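You operate a simulated robot arm through the tools that you are given. There is no shell and no other tool.

Carry out the task below with a simulated robot arm. There is one attempt and no reset: what you move stays moved.

Task
Fit the blank plug, feed into the gauge's green band, then bleed off.
Fine: lock the clamp lever before feeding; end at 0 bar, bleed valve shut; hands out of the jet.

The check looks at the end state, three seconds after you hand in, the way a careful person would. Anything else that was tipped, shoved, dropped, spilled or broken makes it a failure.

Robot
A 7-joint arm with a two-finger parallel gripper, fixed in place. Base frame: the origin is on the floor under the middle of its stand, x ahead of it, y to its left, z up. Units: cm, rad, N and s.
It reaches about 137.2 cm from its shoulder. Its first joint turns from -2.601 to 2.601 rad. Payload 3.43 kg.
The TCP is the grasp point between the finger pads, 3 cm short of the fingertips. In the tool frame z runs along the fingers and y along their closing line. The gripper opens to 9.4 cm. The fingers are 2.8 cm wide and 1 cm thick; the gripper's body (5 by 9.6 cm) begins 5.5 cm behind the TCP.
Orientation is that of the tool frame in the base frame, as a unit quaternion [x, y, z, w]. With the fingers straight down and closing along the base's y, the tool's x points along the base's -x, its y along +y and its z along -z.

Tools
- The arm moves only by the tool send_rows. Its argument "deltas" is a list of rows, each an object of numbers (a shift or turn left out is 0, a gripper value left out holds the last): "jaw": the finger opening in mm, from 0 to 94; "tx", "ty", "tz": the shift along the base's x, y, z in mm; "ax", "ay", "az": the turn, a rotation vector about the base's x, y, z in rad. In form: [{"jaw": .., "tx": .., "ty": .., "tz": .., "ax": .., "ay": .., "az": ..}, ...]. A call has 1 to 20 rows; each row shifts and turns the commanded pose from where the row before left it. A row lasts 0.2 s, in which the tool goes at most 5 cm and 0.15 rad; a call with a longer step from one row to the next is refused whole, and so is a gripper value outside its range. Where a pose cannot be reached the arm comes as near as it can. A force on the tool above 40 N (or 10 N above the force at the start of the call, whichever is more), or a blocked arm, ends the call early, and 0.2 s more pass. The fingers move at their own pace (about 4.5 cm/s each) and stop on an object; they squeeze with about 31 N. The grip force told is the motor's: it shows also when the fingers shut on nothing. Time passes only in rows, and 0.2 s behind the last, so rows that do not move let the fingers close. It gives the time, the measured TCP pose, the force on the tool (base axes), the opening and the grip force at its end, in the units of the frame above (readings bear some noise), with the torque about the TCP (base axes, N m) and any sound that the robot's microphone picked up.
- Cameras (640 x 400 px; columns grow to the right, rows downward): "scene" is fixed at [4.97, 50.02, 141.46]; the picture's right is [-0.87, -0.50, 0.00], its down [-0.13, 0.23, -0.97] and it looks along [0.48, -0.84, -0.26] (base axes); focal length 310 px, centre (320, 200). "wrist" rides on the gripper at [7.6, 1.4, -10.2] in the tool frame; the picture's right is [-0.18, 0.98, 0.00], its down [-0.75, -0.14, -0.64] and it looks along [-0.63, -0.12, 0.77] (tool axes); focal length 243 px, centre (320, 200). There is no depth. A picture from a camera that has moved, and an enlarged one, comes with that camera's place and axes in the base frame and with its lens.
- camera(camera): a new picture of that camera. It takes no simulated time.
- close_up(camera, box): a new picture of the part [left, top, right, bottom] of that camera's present view, enlarged. It takes no simulated time.
- sign_off(): hands the job in; it is judged then, once.

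Nothing tells you positions but the pictures and the camera data. Unless the task says otherwise, let go and move clear before handing in.

The tools are called as a command line: name --argument value ..., lists and objects as JSON in quotes. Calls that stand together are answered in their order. send_rows: Moves the arm, as the interface text tells. Its arguments: {"type":"object","properties":{"deltas":{"type":"array"}},"required":["deltas"]} The other tools are called the same way: camera (camera) takes a picture; close_up (camera, box) takes an enlarged picture of a part of a camera's view; sign_off () hands the job in.

At the start:

```text
time: 0.0
tool_pos: [55.24, -81.93, 121.66]
tool_rot: [0.0, 1.0, 0.0, 0.0]
ft_force: [-0.2, 0.1, -0.2]
torque: [-0.01, 0.01, -0.02]
grip_width: 9.39
finger_force: 0.0
```

scene: 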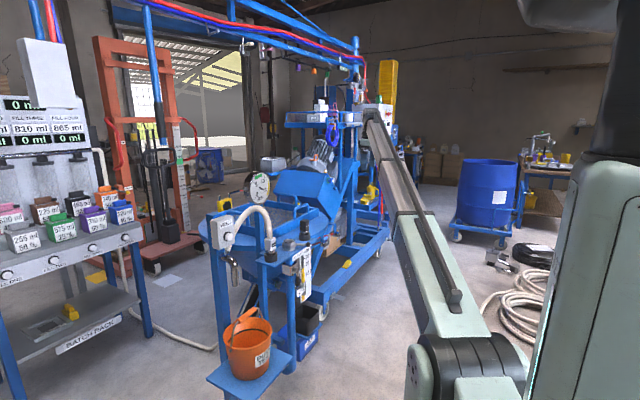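
wrist: 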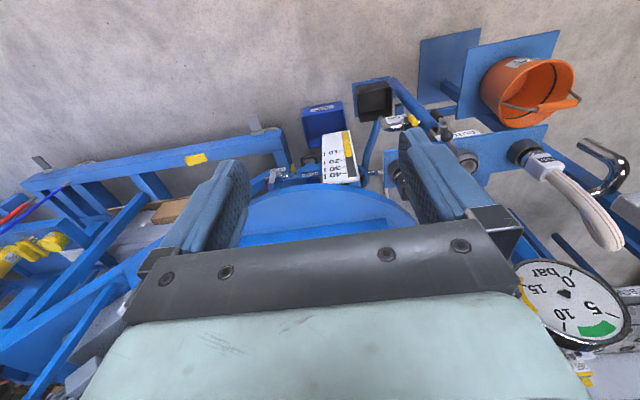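

I see a blue machine with a gauge, hose, orange bucket and a small panel with fittings at its near side. I'll take enlarged views to identify the plug, clamp lever, feed and bleed valve before moving.

close_up --camera "scene" --box '[190, 160, 350, 260]'

close_up --camera "scene" --box '[190, 230, 350, 400]'

close_up --camera "wrist" --box '[340, 20, 640, 210]'

close_up --camera "wrist" --box '[480, 200, 640, 400]'

close_up --camera "wrist" --box '[240, 60, 480, 210]'

```text
4.00 times, centred on (270, 210) of scene
camera zoom: at [4.97, 50.02, 141.46], right [-0.87, -0.5, 0.0], down [-0.13, 0.23, -0.97], along [0.48, -0.84, -0.26], focal length 1239 px, centre (520, 160)
```

zoom: 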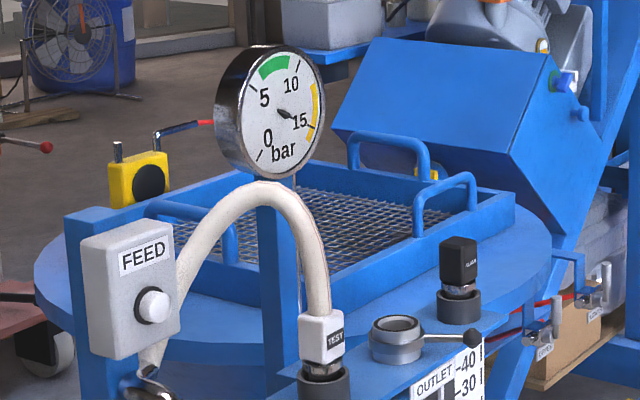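

```text
2.35 times, centred on (270, 315) of scene
camera zoom: at [4.97, 50.02, 141.46], right [-0.87, -0.5, 0.0], down [-0.13, 0.23, -0.97], along [0.48, -0.84, -0.26], focal length 729 px, centre (438, -71)
```

zoom: 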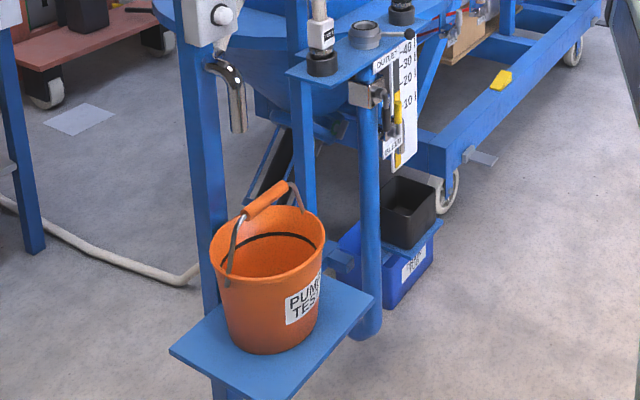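

```text
2.11 times, centred on (490, 115) of wrist
camera zoom: at [47.66, -80.52, 131.91], right [0.18, 0.98, 0.0], down [0.75, -0.14, 0.64], along [0.63, -0.12, -0.77], focal length 511 px, centre (-38, 379)
```

zoom: 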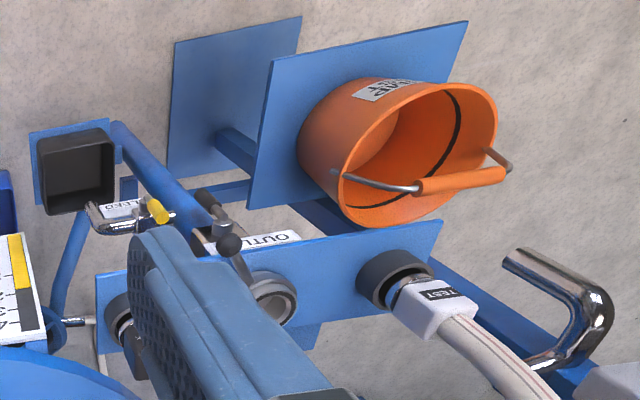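

```text
2.00 times, centred on (560, 300) of wrist
camera zoom: at [47.66, -80.52, 131.91], right [0.18, 0.98, 0.0], down [0.75, -0.14, 0.64], along [0.63, -0.12, -0.77], focal length 485 px, centre (-160, 0)
```

zoom: 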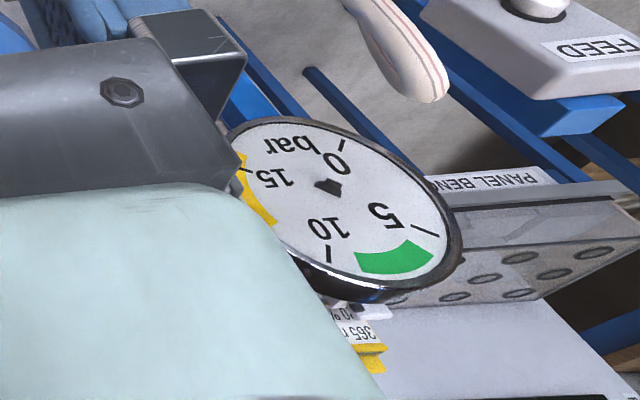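

```text
2.67 times, centred on (360, 135) of wrist
camera zoom: at [47.66, -80.52, 131.91], right [0.18, 0.98, 0.0], down [0.75, -0.14, 0.64], along [0.63, -0.12, -0.77], focal length 647 px, centre (213, 373)
```

zoom: 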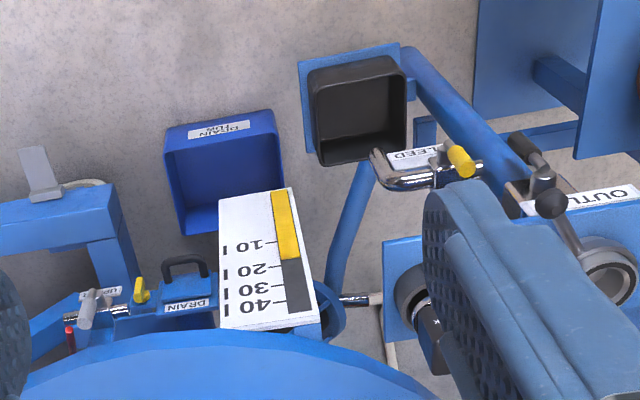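

The blank plug looks parked at about (81,-68,88), the outlet with its clamp lever at about (80,-54,87), the TEST plug at y≈-40, the feed button at about (86,-25,99), and the gauge at about (90,-49,112). I'll move the wrist camera back and sideways to get a better look at the panel.

send_rows --deltas '[{"ty": 30, "tx": -10}, {"ty": 35, "tx": -10}, {"ty": 35, "tx": -10}, {"ty": 35, "tx": -10}, {"ty": 35, "tx": -10}, {"ty": 35, "tx": -10}, {"ty": 35, "tx": -10}, {"ty": 20}]'

camera --camera "wrist"

camera --camera "scene"

```text
time: 1.8
tool_pos: [50.11, -58.55, 115.74]
tool_rot: [0.001, 1.0, -0.005, 0.004]
ft_force: [0.7, -0.5, 0.2]
torque: [-0.02, -0.03, 0.0]
grip_width: 9.41
finger_force: 0.0
out of reach, approached as far as the arm can: row 4, 5, 6, 7, 8
```

```text
taken
camera wrist: at [42.35, -56.96, 125.91], right [0.18, 0.98, -0.01], down [0.75, -0.13, 0.65], along [0.64, -0.13, -0.76], focal length 243 px, centre (320, 200)
```

wrist: 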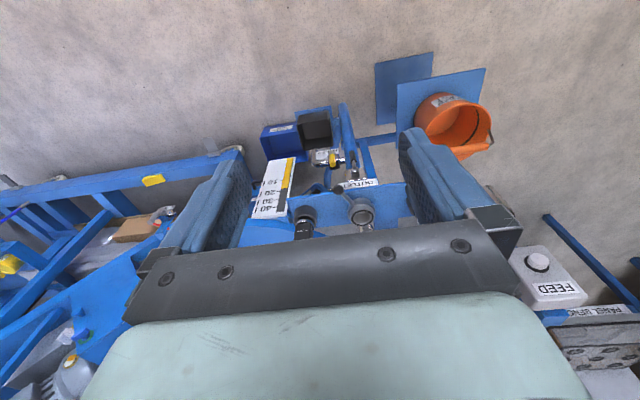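

```text
taken
```

scene: 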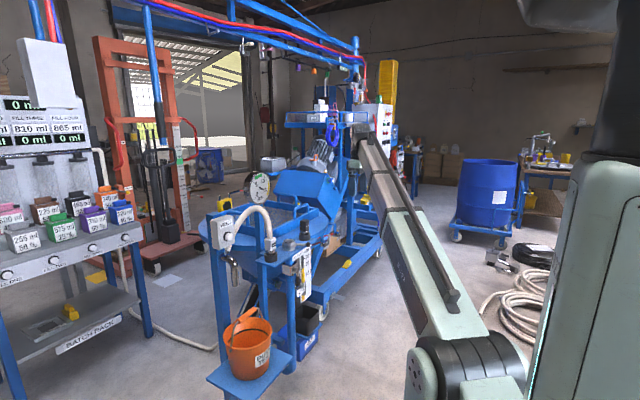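

The arm's fold limit stopped it a little short of the target, but the panel is now visible between the fingers. I'll enlarge the parts I need.

close_up --camera "wrist" --box '[245, 90, 425, 250]'

close_up --camera "scene" --box '[250, 220, 350, 300]'

close_up --camera "scene" --box '[200, 160, 290, 220]'

close_up --camera "scene" --box '[200, 205, 260, 295]'

```text
2.50 times, centred on (335, 170) of wrist
camera zoom: at [42.35, -56.96, 125.91], right [0.18, 0.98, -0.01], down [0.75, -0.13, 0.65], along [0.64, -0.13, -0.76], focal length 606 px, centre (282, 275)
```

zoom: 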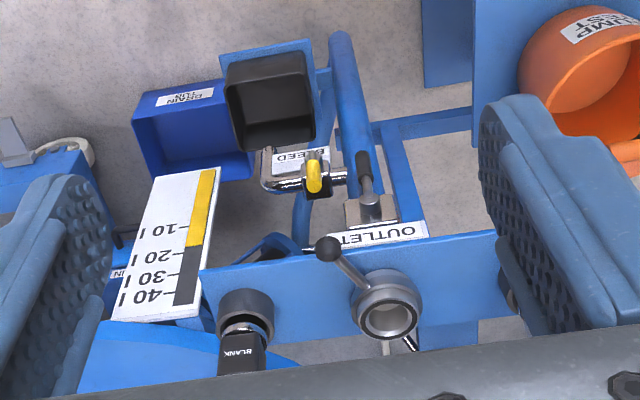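

```text
5.00 times, centred on (300, 260) of scene
camera zoom: at [4.97, 50.02, 141.46], right [-0.87, -0.5, 0.0], down [-0.13, 0.23, -0.97], along [0.48, -0.84, -0.26], focal length 1549 px, centre (420, -100)
```

zoom: 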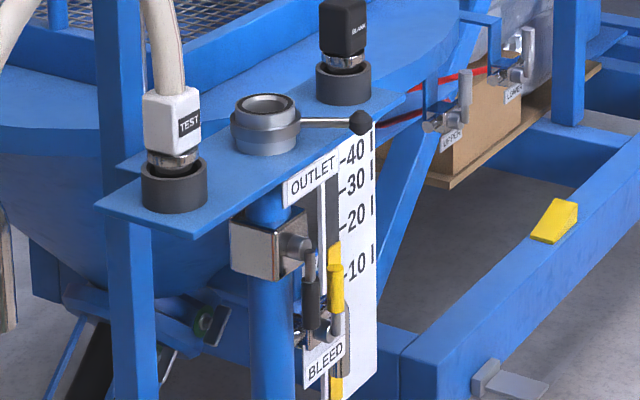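

```text
6.67 times, centred on (245, 190) of scene
camera zoom: at [4.97, 50.02, 141.46], right [-0.87, -0.5, 0.0], down [-0.13, 0.23, -0.97], along [0.48, -0.84, -0.26], focal length 2065 px, centre (820, 267)
```

zoom: 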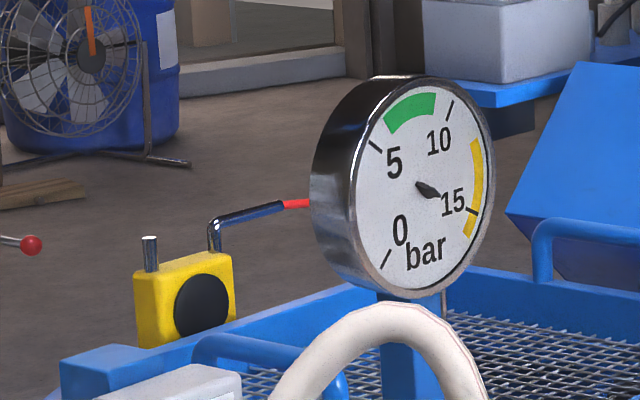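

```text
4.44 times, centred on (230, 250) of scene
camera zoom: at [4.97, 50.02, 141.46], right [-0.87, -0.5, 0.0], down [-0.13, 0.23, -0.97], along [0.48, -0.84, -0.26], focal length 1376 px, centre (720, -22)
```

zoom: 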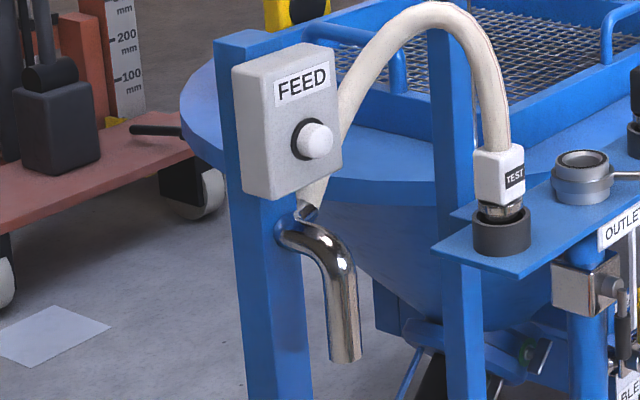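

I can see an outlet collar with a ball-knob lever, a silver block with a black-grip handle, and a yellow bleed handle. I need to tell which one is the clamp and how the gauge needle reads, so I'll zoom in further.

close_up --camera "scene" --box '[245, 168, 277, 206]'

close_up --camera "scene" --box '[255, 230, 305, 262]'

close_up --camera "scene" --box '[285, 255, 335, 305]'

close_up --camera "wrist" --box '[330, 140, 420, 230]'

close_up --camera "wrist" --box '[300, 100, 400, 180]'

```text
10.53 times, centred on (261, 187) of scene
camera zoom: at [4.97, 50.02, 141.46], right [-0.87, -0.5, 0.0], down [-0.13, 0.23, -0.97], along [0.48, -0.84, -0.26], focal length 3260 px, centre (941, 337)
```

zoom: 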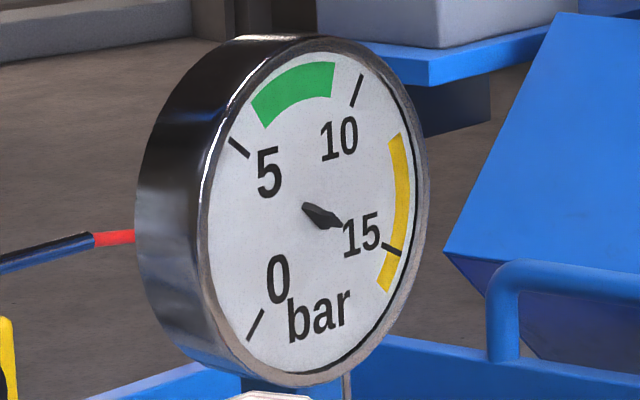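

```text
12.50 times, centred on (280, 246) of scene
camera zoom: at [4.97, 50.02, 141.46], right [-0.87, -0.5, 0.0], down [-0.13, 0.23, -0.97], along [0.48, -0.84, -0.26], focal length 3872 px, centre (820, -375)
```

zoom: 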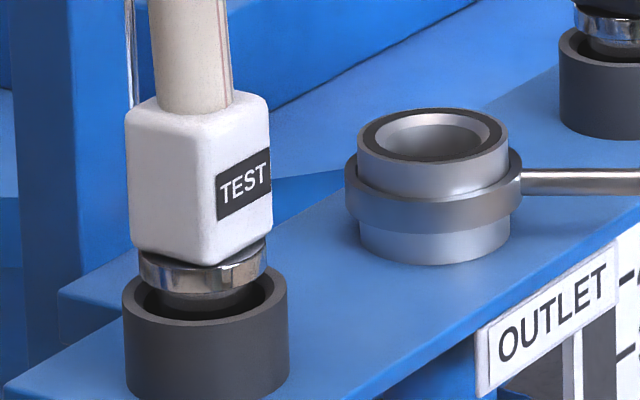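

```text
8.00 times, centred on (310, 280) of scene
camera zoom: at [4.97, 50.02, 141.46], right [-0.87, -0.5, 0.0], down [-0.13, 0.23, -0.97], along [0.48, -0.84, -0.26], focal length 2478 px, centre (400, -440)
```

zoom: 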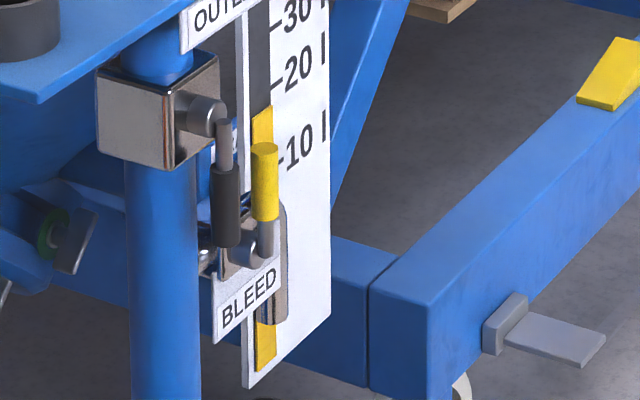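

```text
4.44 times, centred on (375, 185) of wrist
camera zoom: at [42.35, -56.96, 125.91], right [0.18, 0.98, -0.01], down [0.75, -0.13, 0.65], along [0.64, -0.13, -0.76], focal length 1078 px, centre (76, 267)
```

zoom: 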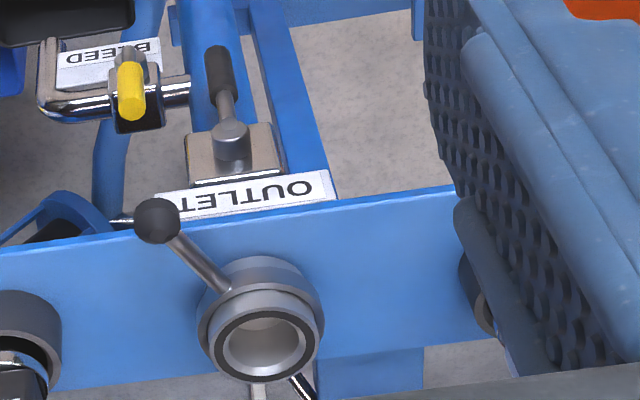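

```text
5.00 times, centred on (350, 140) of wrist
camera zoom: at [42.35, -56.96, 125.91], right [0.18, 0.98, -0.01], down [0.75, -0.13, 0.65], along [0.64, -0.13, -0.76], focal length 1213 px, centre (170, 500)
```

zoom: 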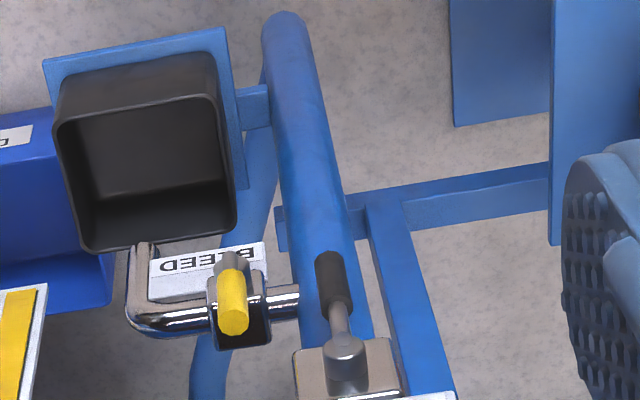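

The collar on the outlet carries a ball-knob lever, and the silver block below it looks like a ball valve with its handle in line with the pipe. I'll move forward and tilt the wrist so its camera looks nearly level at the panel, staying in front of it.

send_rows --deltas '[{"tx": 30}, {"tx": 30}, {"tx": 30, "ay": -0.1}, {"tx": 20, "ay": -0.12}, {"ay": -0.12}, {"ay": -0.12}, {"ay": -0.12}, {"ay": -0.12}]'

camera --camera "wrist"

```text
time: 3.6
tool_pos: [60.97, -58.18, 115.7]
tool_rot: [0.001, 0.939, 0.0, 0.345]
ft_force: [-0.3, 0.7, 0.2]
torque: [0.01, -0.03, 0.01]
grip_width: 9.4
finger_force: 0.0
```

```text
taken
camera wrist: at [48.58, -56.89, 118.71], right [0.14, 0.98, 0.12], down [0.16, -0.14, 0.98], along [0.98, -0.12, -0.18], focal length 243 px, centre (320, 200)
```

wrist: 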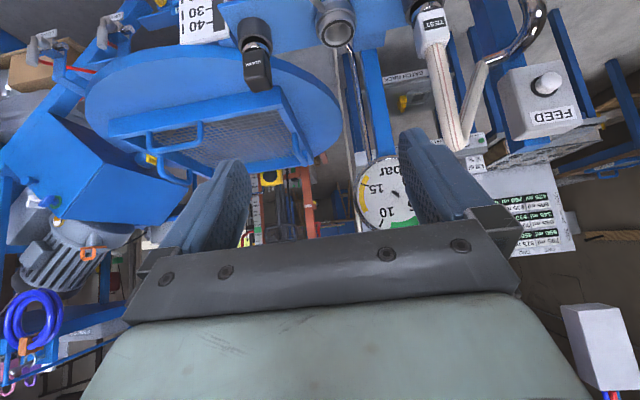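

The image is upside down but clear. I'll enlarge the gauge and the panel, then descend a bit in front of the panel.

close_up --camera "wrist" --box '[345, 145, 425, 245]'

close_up --camera "wrist" --box '[220, 0, 480, 120]'

send_rows --deltas '[{"tz": -30}, {"tz": -40}, {"tz": -40}, {"tz": -40}, {"tz": -20}]'

camera --camera "wrist"

```text
4.00 times, centred on (385, 195) of wrist
camera zoom: at [48.58, -56.89, 118.71], right [0.14, 0.98, 0.12], down [0.16, -0.14, 0.98], along [0.98, -0.12, -0.18], focal length 970 px, centre (60, 220)
```

zoom: 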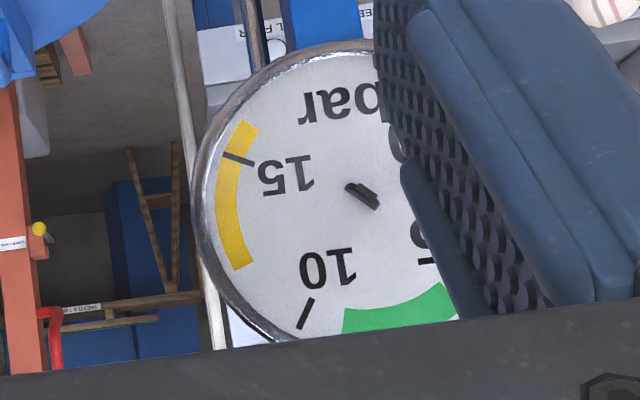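

```text
2.46 times, centred on (350, 60) of wrist
camera zoom: at [48.58, -56.89, 118.71], right [0.14, 0.98, 0.12], down [0.16, -0.14, 0.98], along [0.98, -0.12, -0.18], focal length 597 px, centre (246, 545)
```

zoom: 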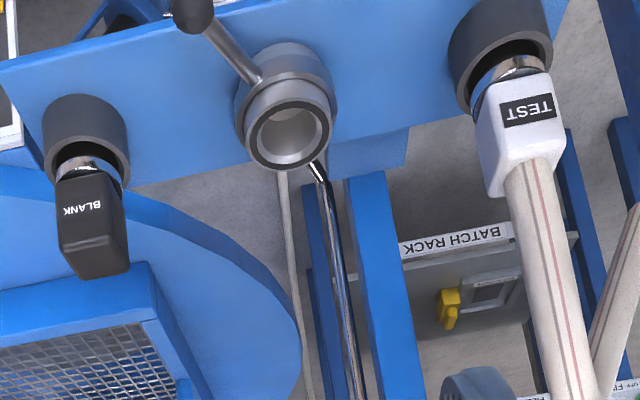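

```text
time: 4.8
tool_pos: [60.94, -58.35, 98.61]
tool_rot: [0.0, 0.939, 0.0, 0.343]
ft_force: [0.4, 0.3, -0.3]
torque: [0.02, 0.0, -0.01]
grip_width: 9.4
finger_force: 0.0
```

```text
taken
camera wrist: at [48.49, -57.01, 101.64], right [0.14, 0.98, 0.12], down [0.16, -0.14, 0.98], along [0.98, -0.12, -0.18], focal length 243 px, centre (320, 200)
```

wrist: 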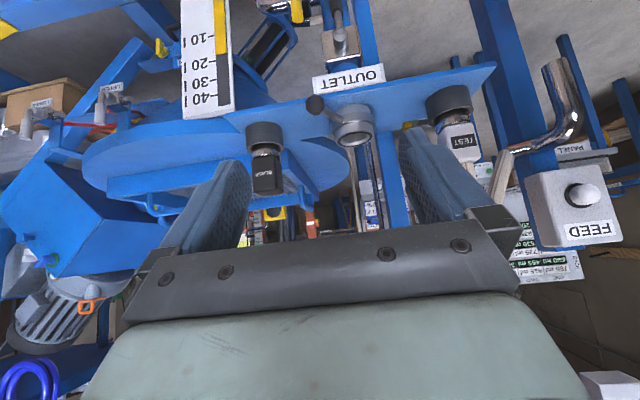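

The panel is in view: BLANK parked on the left, the outlet collar and lever in the middle, TEST on the right, and FEED further right. I'll enlarge the clamp lever, the bleed area and the gauge needle.

close_up --camera "wrist" --box '[290, 0, 410, 160]'

close_up --camera "wrist" --box '[230, 80, 400, 200]'

close_up --camera "scene" --box '[254, 178, 270, 196]'

close_up --camera "wrist" --box '[490, 130, 640, 260]'

```text
2.50 times, centred on (350, 80) of wrist
camera zoom: at [48.49, -57.01, 101.64], right [0.14, 0.98, 0.12], down [0.16, -0.14, 0.98], along [0.98, -0.12, -0.18], focal length 606 px, centre (245, 500)
```

zoom: 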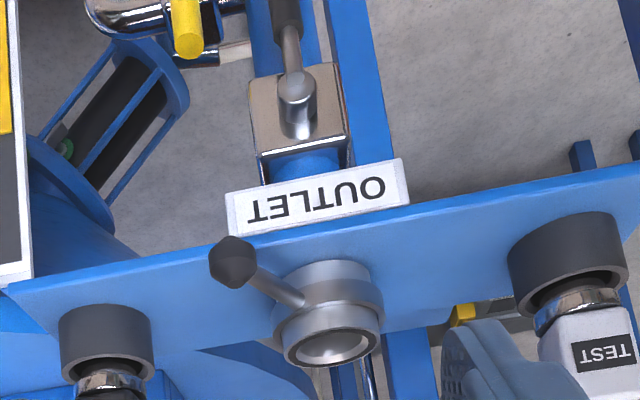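

```text
3.33 times, centred on (315, 140) of wrist
camera zoom: at [48.49, -57.01, 101.64], right [0.14, 0.98, 0.12], down [0.16, -0.14, 0.98], along [0.98, -0.12, -0.18], focal length 809 px, centre (337, 400)
```

zoom: 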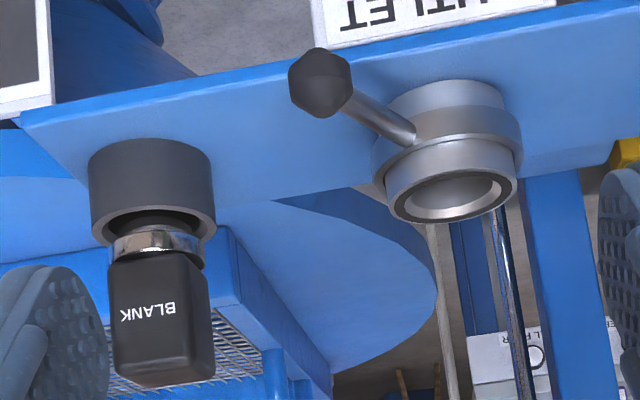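

```text
16.00 times, centred on (262, 187) of scene
camera zoom: at [4.97, 50.02, 141.46], right [-0.87, -0.5, 0.0], down [-0.13, 0.23, -0.97], along [0.48, -0.84, -0.26], focal length 4956 px, centre (1248, 408)
```

zoom: 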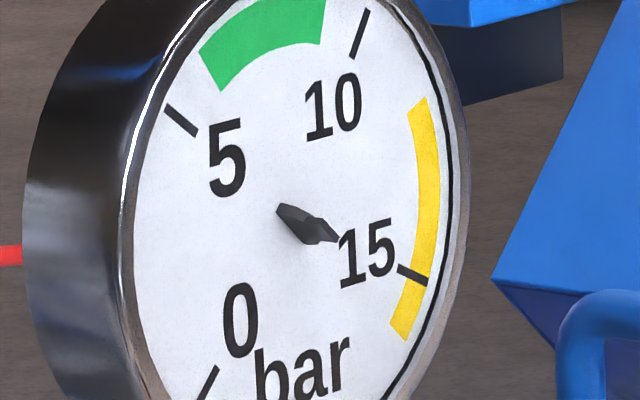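

```text
3.08 times, centred on (565, 195) of wrist
camera zoom: at [48.49, -57.01, 101.64], right [0.14, 0.98, 0.12], down [0.16, -0.14, 0.98], along [0.98, -0.12, -0.18], focal length 746 px, centre (-434, 215)
```

zoom: 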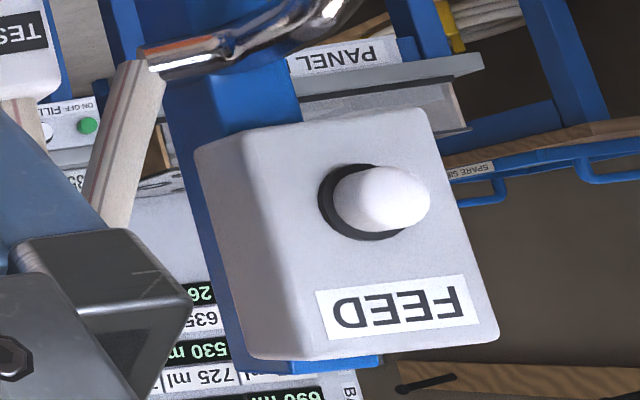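

The stub on the gauge hub is ambiguous, so before any feeding I want an unobstructed frontal view of the dial. I'll go up and sideways so the gauge sits between the fingers.

send_rows --deltas '[{"tz": 40, "ty": 10}, {"tz": 40, "ty": 20}, {"tz": 40, "ty": 30}, {"tz": 30, "ty": 20}]'

close_up --camera "wrist" --box '[240, 130, 400, 250]'

camera --camera "wrist"

```text
time: 5.8
tool_pos: [60.97, -50.07, 113.75]
tool_rot: [0.0, 0.939, 0.0, 0.343]
ft_force: [0.1, 0.5, -0.6]
torque: [-0.01, 0.03, -0.06]
grip_width: 9.39
finger_force: 0.0
```

```text
3.33 times, centred on (320, 190) of wrist
camera zoom: at [48.57, -48.78, 116.74], right [0.14, 0.98, 0.12], down [0.16, -0.14, 0.98], along [0.98, -0.12, -0.18], focal length 809 px, centre (320, 233)
```

zoom: 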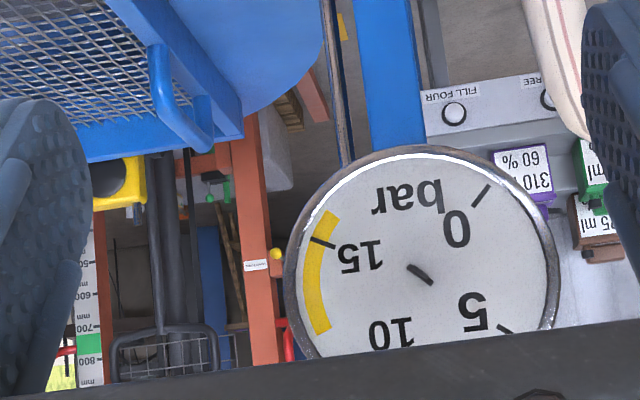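

```text
taken
camera wrist: at [48.57, -48.78, 116.74], right [0.14, 0.98, 0.12], down [0.16, -0.14, 0.98], along [0.98, -0.12, -0.18], focal length 243 px, centre (320, 200)
```

wrist: 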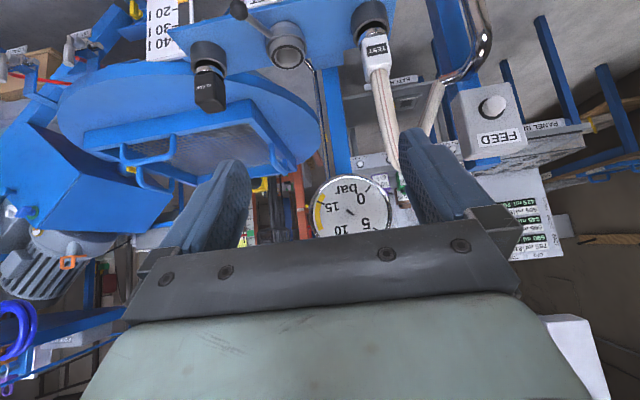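

close_up --camera "wrist" --box '[310, 172, 390, 240]'

close_up --camera "wrist" --box '[335, 200, 360, 225]'

close_up --camera "wrist" --box '[170, 0, 310, 120]'

```text
5.88 times, centred on (350, 206) of wrist
camera zoom: at [48.57, -48.78, 116.74], right [0.14, 0.98, 0.12], down [0.16, -0.14, 0.98], along [0.98, -0.12, -0.18], focal length 1427 px, centre (144, 165)
```

zoom: 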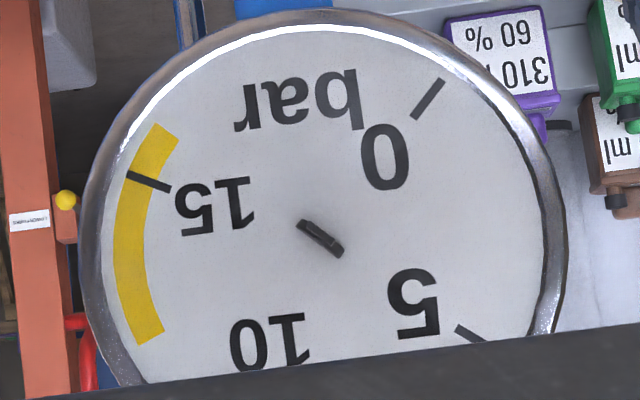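

```text
16.00 times, centred on (348, 212) of wrist
camera zoom: at [48.57, -48.78, 116.74], right [0.14, 0.98, 0.12], down [0.16, -0.14, 0.98], along [0.98, -0.12, -0.18], focal length 3882 px, centre (-120, 0)
```

zoom: 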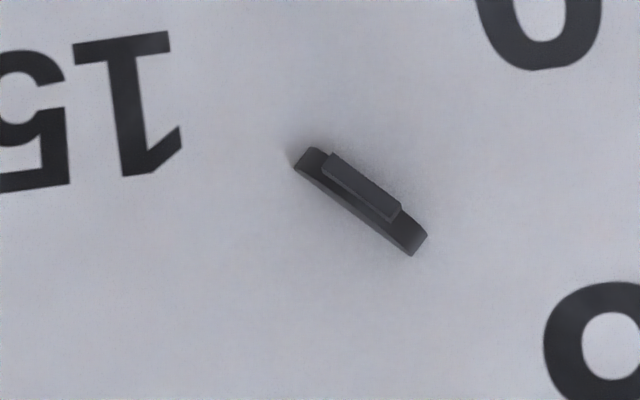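

```text
3.33 times, centred on (240, 60) of wrist
camera zoom: at [48.57, -48.78, 116.74], right [0.14, 0.98, 0.12], down [0.16, -0.14, 0.98], along [0.98, -0.12, -0.18], focal length 809 px, centre (587, 667)
```

zoom: 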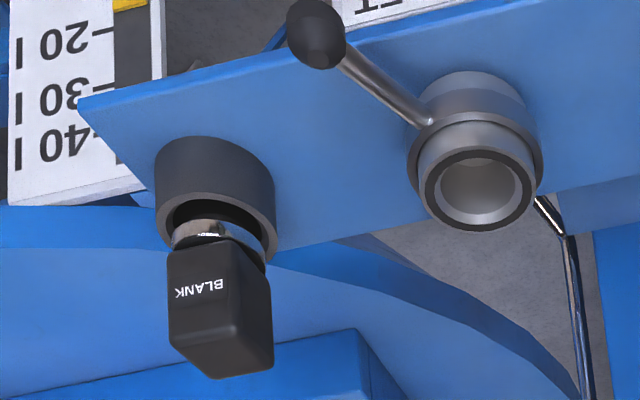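

The dial hub is short and its slot currently lies square to the "0" mark, so I take it to read 0 now. I put the outlet rim at about (81.2,-55.05,87.6) and the BLANK plug at about (80.7,-67.6), with its block spanning z 89–94. Next I'll bring the gripper upright and stop above the plug to check alignment.

send_rows --deltas '[{"tx": 10, "ty": -30, "ay": 0.14}, {"tx": 10, "ty": -40, "ay": 0.14}, {"tx": 20, "ty": -35, "ay": 0.14}, {"tx": 30, "ty": -35, "ay": 0.14}, {"tx": 35, "ty": -30, "ay": 0.14}, {"tx": 40, "ty": -5}, {"tx": 40}, {"tx": 12}]'

camera --camera "wrist"

camera --camera "scene"

```text
time: 7.6
tool_pos: [80.61, -67.62, 113.86]
tool_rot: [-0.001, 1.0, -0.001, 0.0]
ft_force: [-0.3, -0.8, 0.4]
torque: [-0.01, -0.04, -0.03]
grip_width: 9.42
finger_force: 0.1
```

```text
taken
camera wrist: at [73.09, -66.28, 124.07], right [0.18, 0.98, 0.0], down [0.75, -0.14, 0.64], along [0.63, -0.12, -0.77], focal length 243 px, centre (320, 200)
```

wrist: 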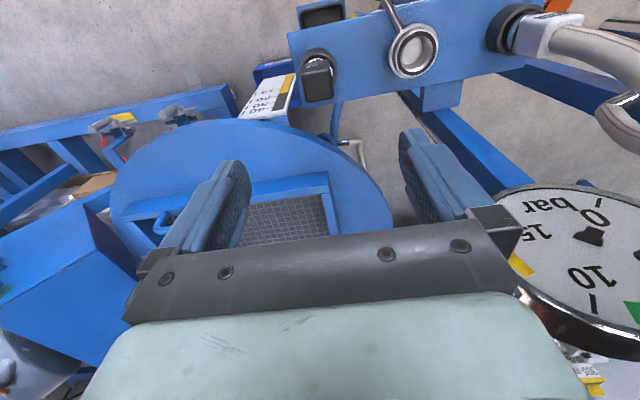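

```text
taken
```

scene: 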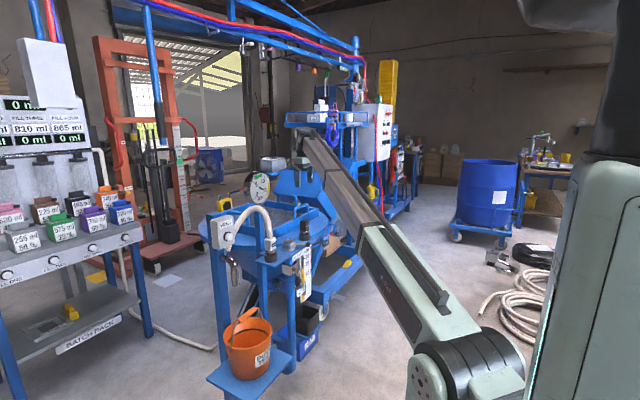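

I'm now above the plug. I'll check the alignment in both cameras.

close_up --camera "wrist" --box '[270, 0, 470, 130]'

close_up --camera "scene" --box '[240, 120, 380, 260]'

```text
3.08 times, centred on (370, 65) of wrist
camera zoom: at [73.09, -66.28, 124.07], right [0.18, 0.98, 0.0], down [0.75, -0.14, 0.64], along [0.63, -0.12, -0.77], focal length 746 px, centre (166, 615)
```

zoom: 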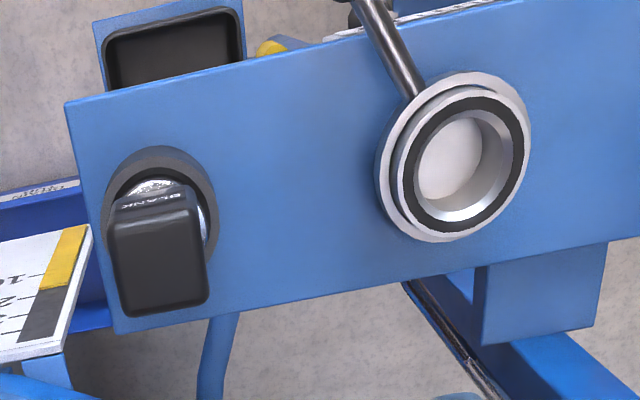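

```text
2.86 times, centred on (310, 190) of scene
camera zoom: at [4.97, 50.02, 141.46], right [-0.87, -0.5, 0.0], down [-0.13, 0.23, -0.97], along [0.48, -0.84, -0.26], focal length 885 px, centre (349, 229)
```

zoom: 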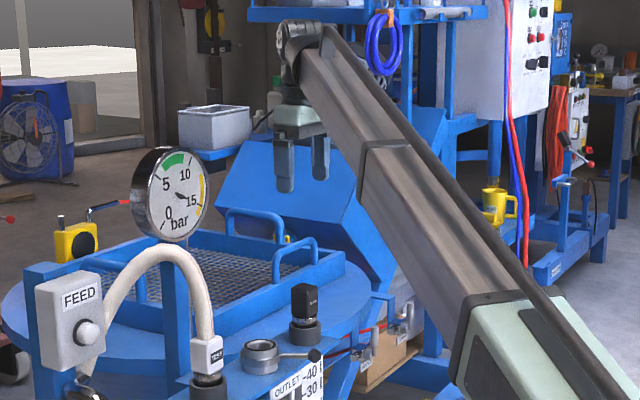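

The plug top centre measures about (80.7,-67.9) and its block is square to the base axes. I'll descend to z≈92 with the jaw at 70 mm, then check before closing.

send_rows --deltas '[{"jaw": 70, "tz": -40, "ty": -2}, {"tz": -40}, {"tz": -40}, {"tz": -40}]'

camera --camera "wrist"

close_up --camera "scene" --box '[270, 170, 350, 260]'

```text
time: 8.6
tool_pos: [80.74, -67.82, 97.82]
tool_rot: [-0.001, 1.0, 0.001, 0.001]
ft_force: [-0.9, 0.9, 0.5]
torque: [0.01, -0.02, 0.0]
grip_width: 6.98
finger_force: 0.1
```

```text
taken
camera wrist: at [73.16, -66.45, 108.06], right [0.18, 0.98, 0.0], down [0.75, -0.14, 0.64], along [0.63, -0.12, -0.77], focal length 243 px, centre (320, 200)
```

wrist: 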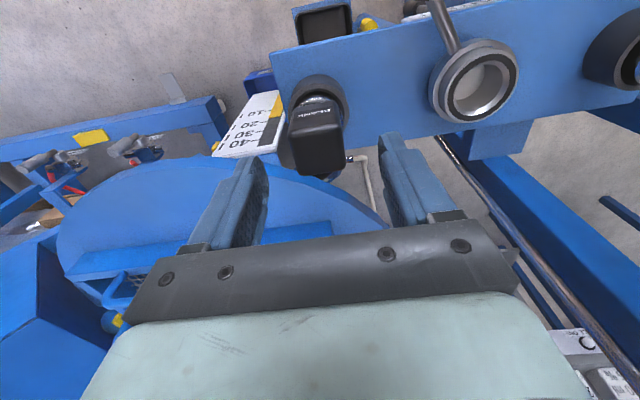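

```text
4.44 times, centred on (310, 215) of scene
camera zoom: at [4.97, 50.02, 141.46], right [-0.87, -0.5, 0.0], down [-0.13, 0.23, -0.97], along [0.48, -0.84, -0.26], focal length 1376 px, centre (364, 133)
```

zoom: 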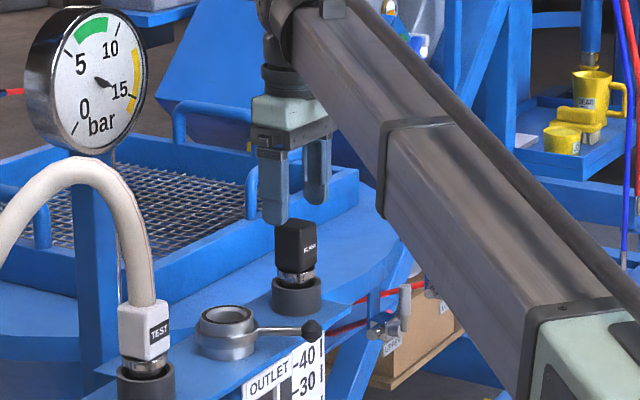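

close_up --camera "wrist" --box '[250, 50, 410, 190]'

```text
2.86 times, centred on (330, 120) of wrist
camera zoom: at [73.16, -66.45, 108.06], right [0.18, 0.98, 0.0], down [0.75, -0.14, 0.64], along [0.63, -0.12, -0.77], focal length 693 px, centre (291, 429)
```

zoom: 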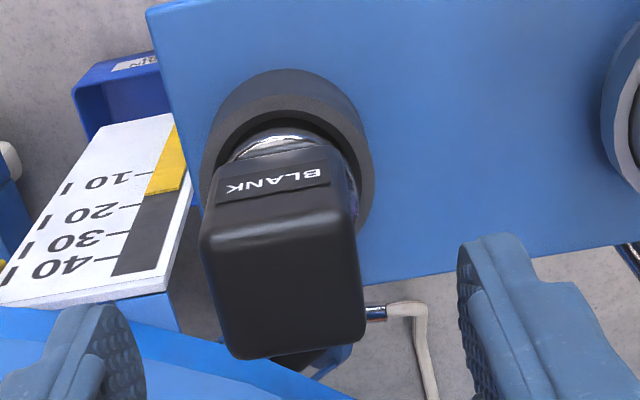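

The plug is centred between the fingers. I'll go down 6 cm to z≈91.8, which keeps the fingertips above the dock rim, and then close.

send_rows --deltas '[{"tz": -30, "ty": -1}, {"tz": -30}, {}]'

camera --camera "wrist"

close_up --camera "scene" --box '[270, 180, 340, 260]'

```text
time: 9.4
tool_pos: [80.72, -68.07, 91.76]
tool_rot: [0.0, 1.0, 0.0, -0.001]
ft_force: [-0.6, 0.6, 0.5]
torque: [-0.02, 0.01, -0.03]
grip_width: 6.99
finger_force: 0.0
```

```text
taken
camera wrist: at [73.11, -66.75, 102.04], right [0.18, 0.98, 0.0], down [0.75, -0.14, 0.64], along [0.63, -0.12, -0.77], focal length 243 px, centre (320, 200)
```

wrist: 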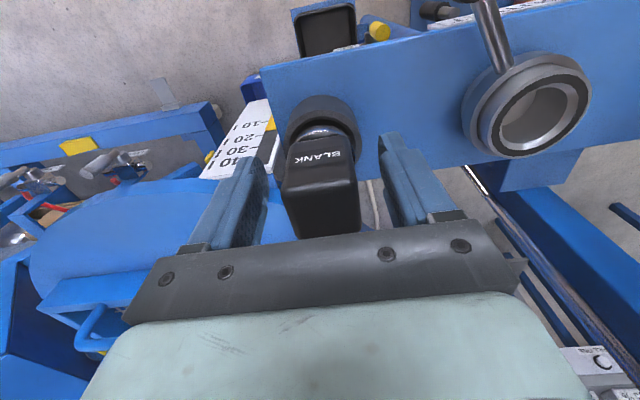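

```text
5.00 times, centred on (305, 220) of scene
camera zoom: at [4.97, 50.02, 141.46], right [-0.87, -0.5, 0.0], down [-0.13, 0.23, -0.97], along [0.48, -0.84, -0.26], focal length 1549 px, centre (395, 100)
```

zoom: 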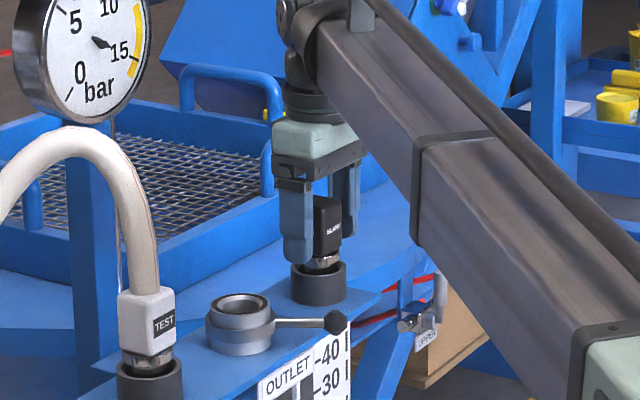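

The fingers straddle the block above the dock rim. I'll close now.

send_rows --deltas '[{"jaw": 40}, {"jaw": 20}, {"jaw": 20}, {"jaw": 20}]'

close_up --camera "wrist" --box '[220, 80, 460, 250]'

```text
time: 10.4
tool_pos: [80.7, -67.97, 91.74]
tool_rot: [0.0, 1.0, 0.0, 0.001]
ft_force: [2.1, 0.1, 0.3]
torque: [0.04, 0.0, -0.01]
grip_width: 4.02
finger_force: 31.0
```

```text
2.35 times, centred on (340, 165) of wrist
camera zoom: at [73.11, -66.74, 102.07], right [0.18, 0.98, 0.0], down [0.75, -0.14, 0.64], along [0.63, -0.12, -0.77], focal length 571 px, centre (273, 282)
```

zoom: 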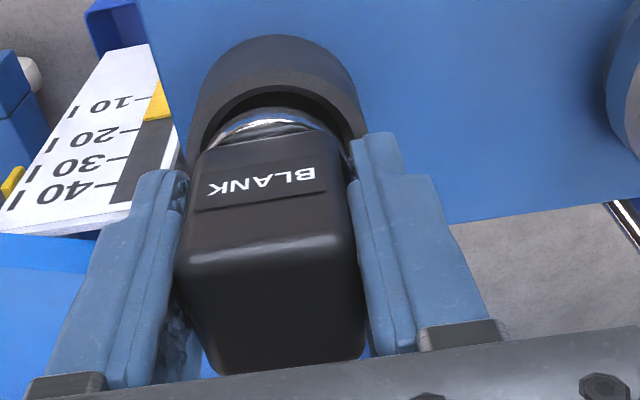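

Gripped at 4.0 cm with 31 N and almost no side force. I'll lift straight up slowly.

send_rows --deltas '[{"tz": 10}, {"tz": 20}, {"tz": 20}, {"tz": 20}, {"tz": 20}, {"tz": 10}]'

camera --camera "wrist"

close_up --camera "scene" --box '[260, 160, 340, 260]'

```text
time: 11.8
tool_pos: [80.62, -68.05, 101.76]
tool_rot: [0.0, 1.0, 0.001, 0.0]
ft_force: [-0.6, 1.0, -2.8]
torque: [0.0, 0.01, -0.03]
grip_width: 4.02
finger_force: 31.0
```

```text
taken
camera wrist: at [73.07, -66.65, 112.0], right [0.18, 0.98, 0.0], down [0.75, -0.14, 0.64], along [0.63, -0.12, -0.77], focal length 243 px, centre (320, 200)
```

wrist: 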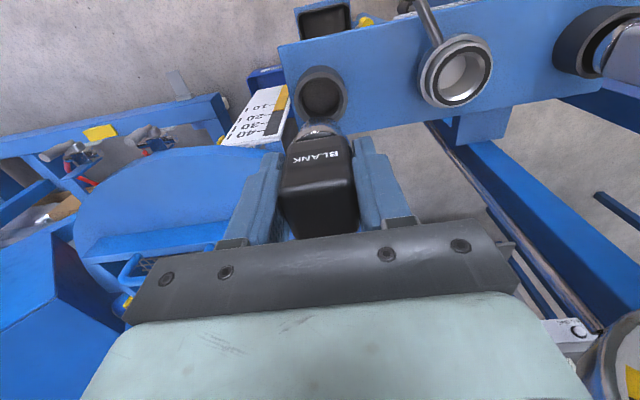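

```text
4.00 times, centred on (300, 210) of scene
camera zoom: at [4.97, 50.02, 141.46], right [-0.87, -0.5, 0.0], down [-0.13, 0.23, -0.97], along [0.48, -0.84, -0.26], focal length 1239 px, centre (400, 160)
```

zoom: 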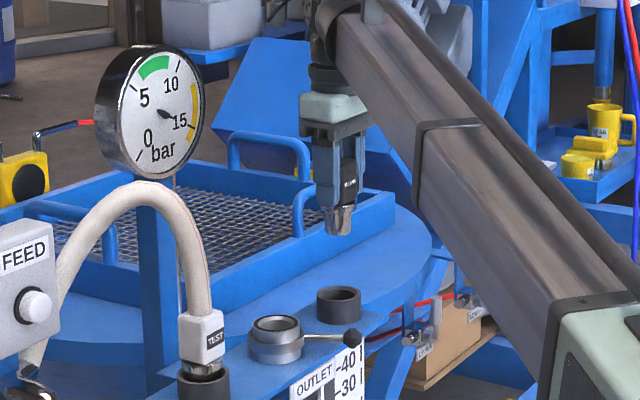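

The plug is out, with a chrome nipple below its block. I'll measure the empty dock and the outlet in the same picture to get the offset between them.

close_up --camera "wrist" --box '[270, 10, 510, 140]'

close_up --camera "wrist" --box '[400, 0, 520, 120]'

close_up --camera "scene" --box '[255, 225, 315, 265]'

close_up --camera "scene" --box '[325, 180, 345, 200]'

```text
2.67 times, centred on (390, 75) of wrist
camera zoom: at [73.07, -66.65, 112.0], right [0.18, 0.98, 0.0], down [0.75, -0.14, 0.64], along [0.63, -0.12, -0.77], focal length 647 px, centre (133, 533)
```

zoom: 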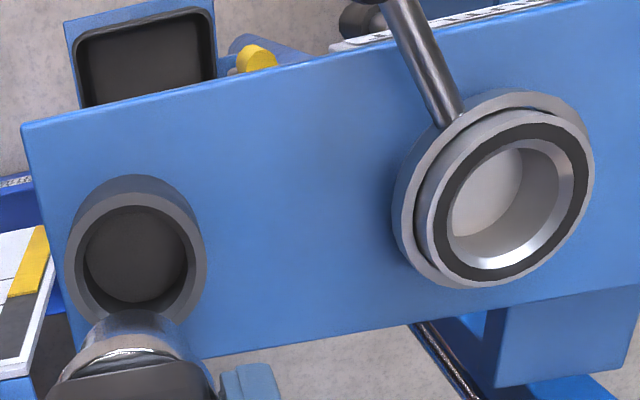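

```text
3.33 times, centred on (460, 60) of wrist
camera zoom: at [73.07, -66.65, 112.0], right [0.18, 0.98, 0.0], down [0.75, -0.14, 0.64], along [0.63, -0.12, -0.77], focal length 809 px, centre (-147, 667)
```

zoom: 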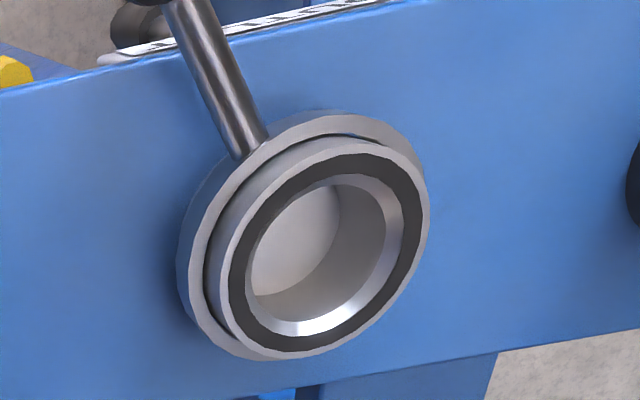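

```text
10.00 times, centred on (285, 245) of scene
camera zoom: at [4.97, 50.02, 141.46], right [-0.87, -0.5, 0.0], down [-0.13, 0.23, -0.97], along [0.48, -0.84, -0.26], focal length 3097 px, centre (670, -250)
```

zoom: 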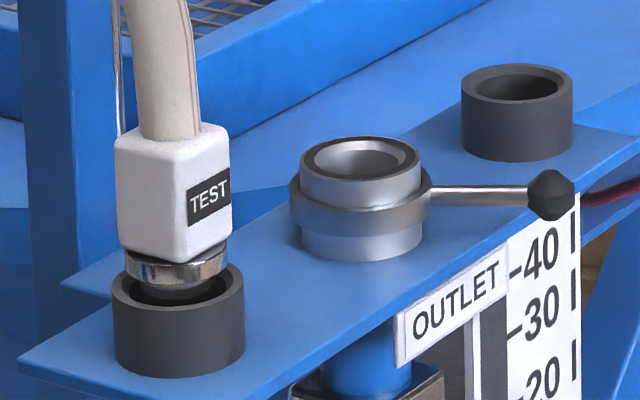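

```text
16.00 times, centred on (335, 190) of scene
camera zoom: at [4.97, 50.02, 141.46], right [-0.87, -0.5, 0.0], down [-0.13, 0.23, -0.97], along [0.48, -0.84, -0.26], focal length 4956 px, centre (80, 360)
```

zoom: 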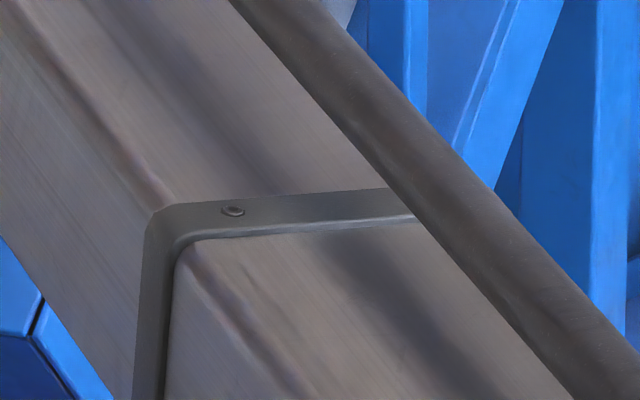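

The panel runs along y and the outlet is about +12.9 cm in y from the dock, at nearly the same x. I'll carry the plug over high, stop above the outlet, and check alignment from both cameras.

send_rows --deltas '[{"ty": 20}, {"ty": 35}, {"ty": 35, "tx": 1}, {"ty": 29, "tx": 1}, {"ty": 10, "tz": -10}, {"tz": -20}, {"tz": -10}]'

camera --camera "wrist"

close_up --camera "scene" --box '[245, 190, 325, 265]'

```text
time: 13.4
tool_pos: [80.9, -55.12, 97.7]
tool_rot: [0.0, 1.0, 0.0, 0.0]
ft_force: [-0.2, 0.6, -2.6]
torque: [-0.04, 0.0, -0.02]
grip_width: 4.02
finger_force: 30.8
```

```text
taken
camera wrist: at [73.34, -53.75, 108.04], right [0.18, 0.98, 0.0], down [0.75, -0.14, 0.64], along [0.63, -0.12, -0.77], focal length 243 px, centre (320, 200)
```

wrist: 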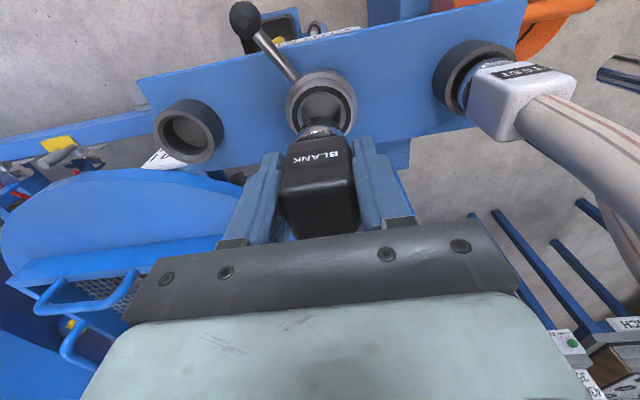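

```text
5.33 times, centred on (285, 228) of scene
camera zoom: at [4.97, 50.02, 141.46], right [-0.87, -0.5, 0.0], down [-0.13, 0.23, -0.97], along [0.48, -0.84, -0.26], focal length 1652 px, centre (507, 53)
```

zoom: 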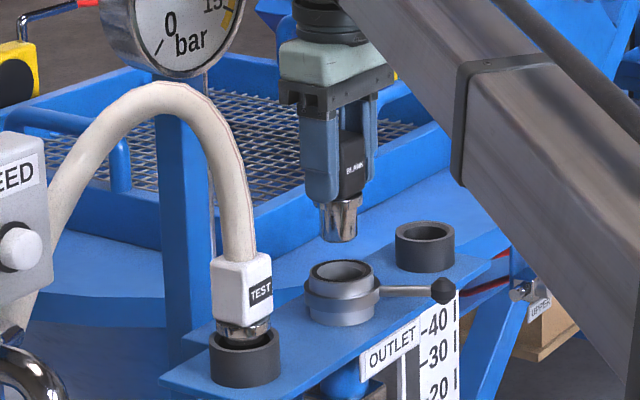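

close_up --camera "scene" --box '[275, 222, 305, 252]'

close_up --camera "wrist" --box '[270, 55, 370, 155]'

```text
13.33 times, centred on (290, 237) of scene
camera zoom: at [4.97, 50.02, 141.46], right [-0.87, -0.5, 0.0], down [-0.13, 0.23, -0.97], along [0.48, -0.84, -0.26], focal length 4130 px, centre (720, -293)
```

zoom: 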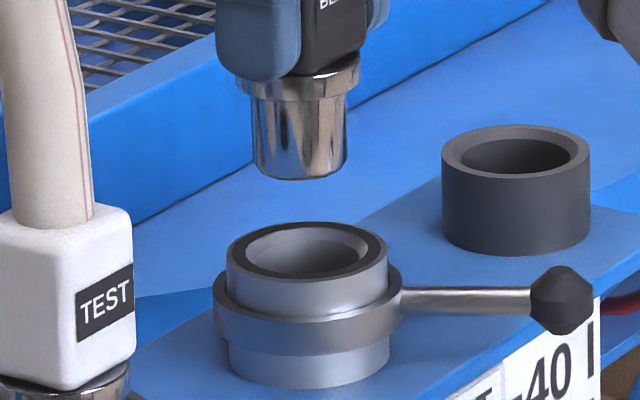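

```text
4.00 times, centred on (320, 105) of wrist
camera zoom: at [73.34, -53.75, 108.04], right [0.18, 0.98, 0.0], down [0.75, -0.14, 0.64], along [0.63, -0.12, -0.77], focal length 970 px, centre (320, 580)
```

zoom: 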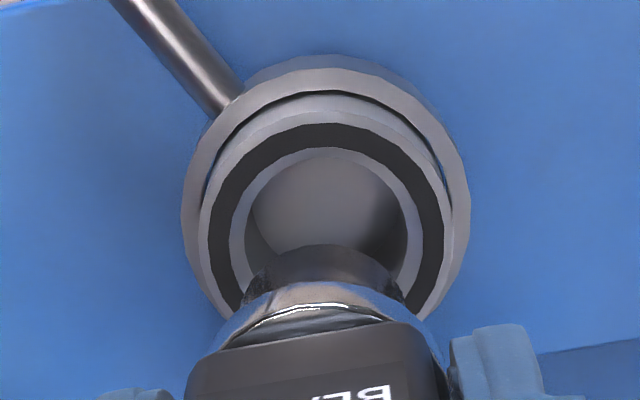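

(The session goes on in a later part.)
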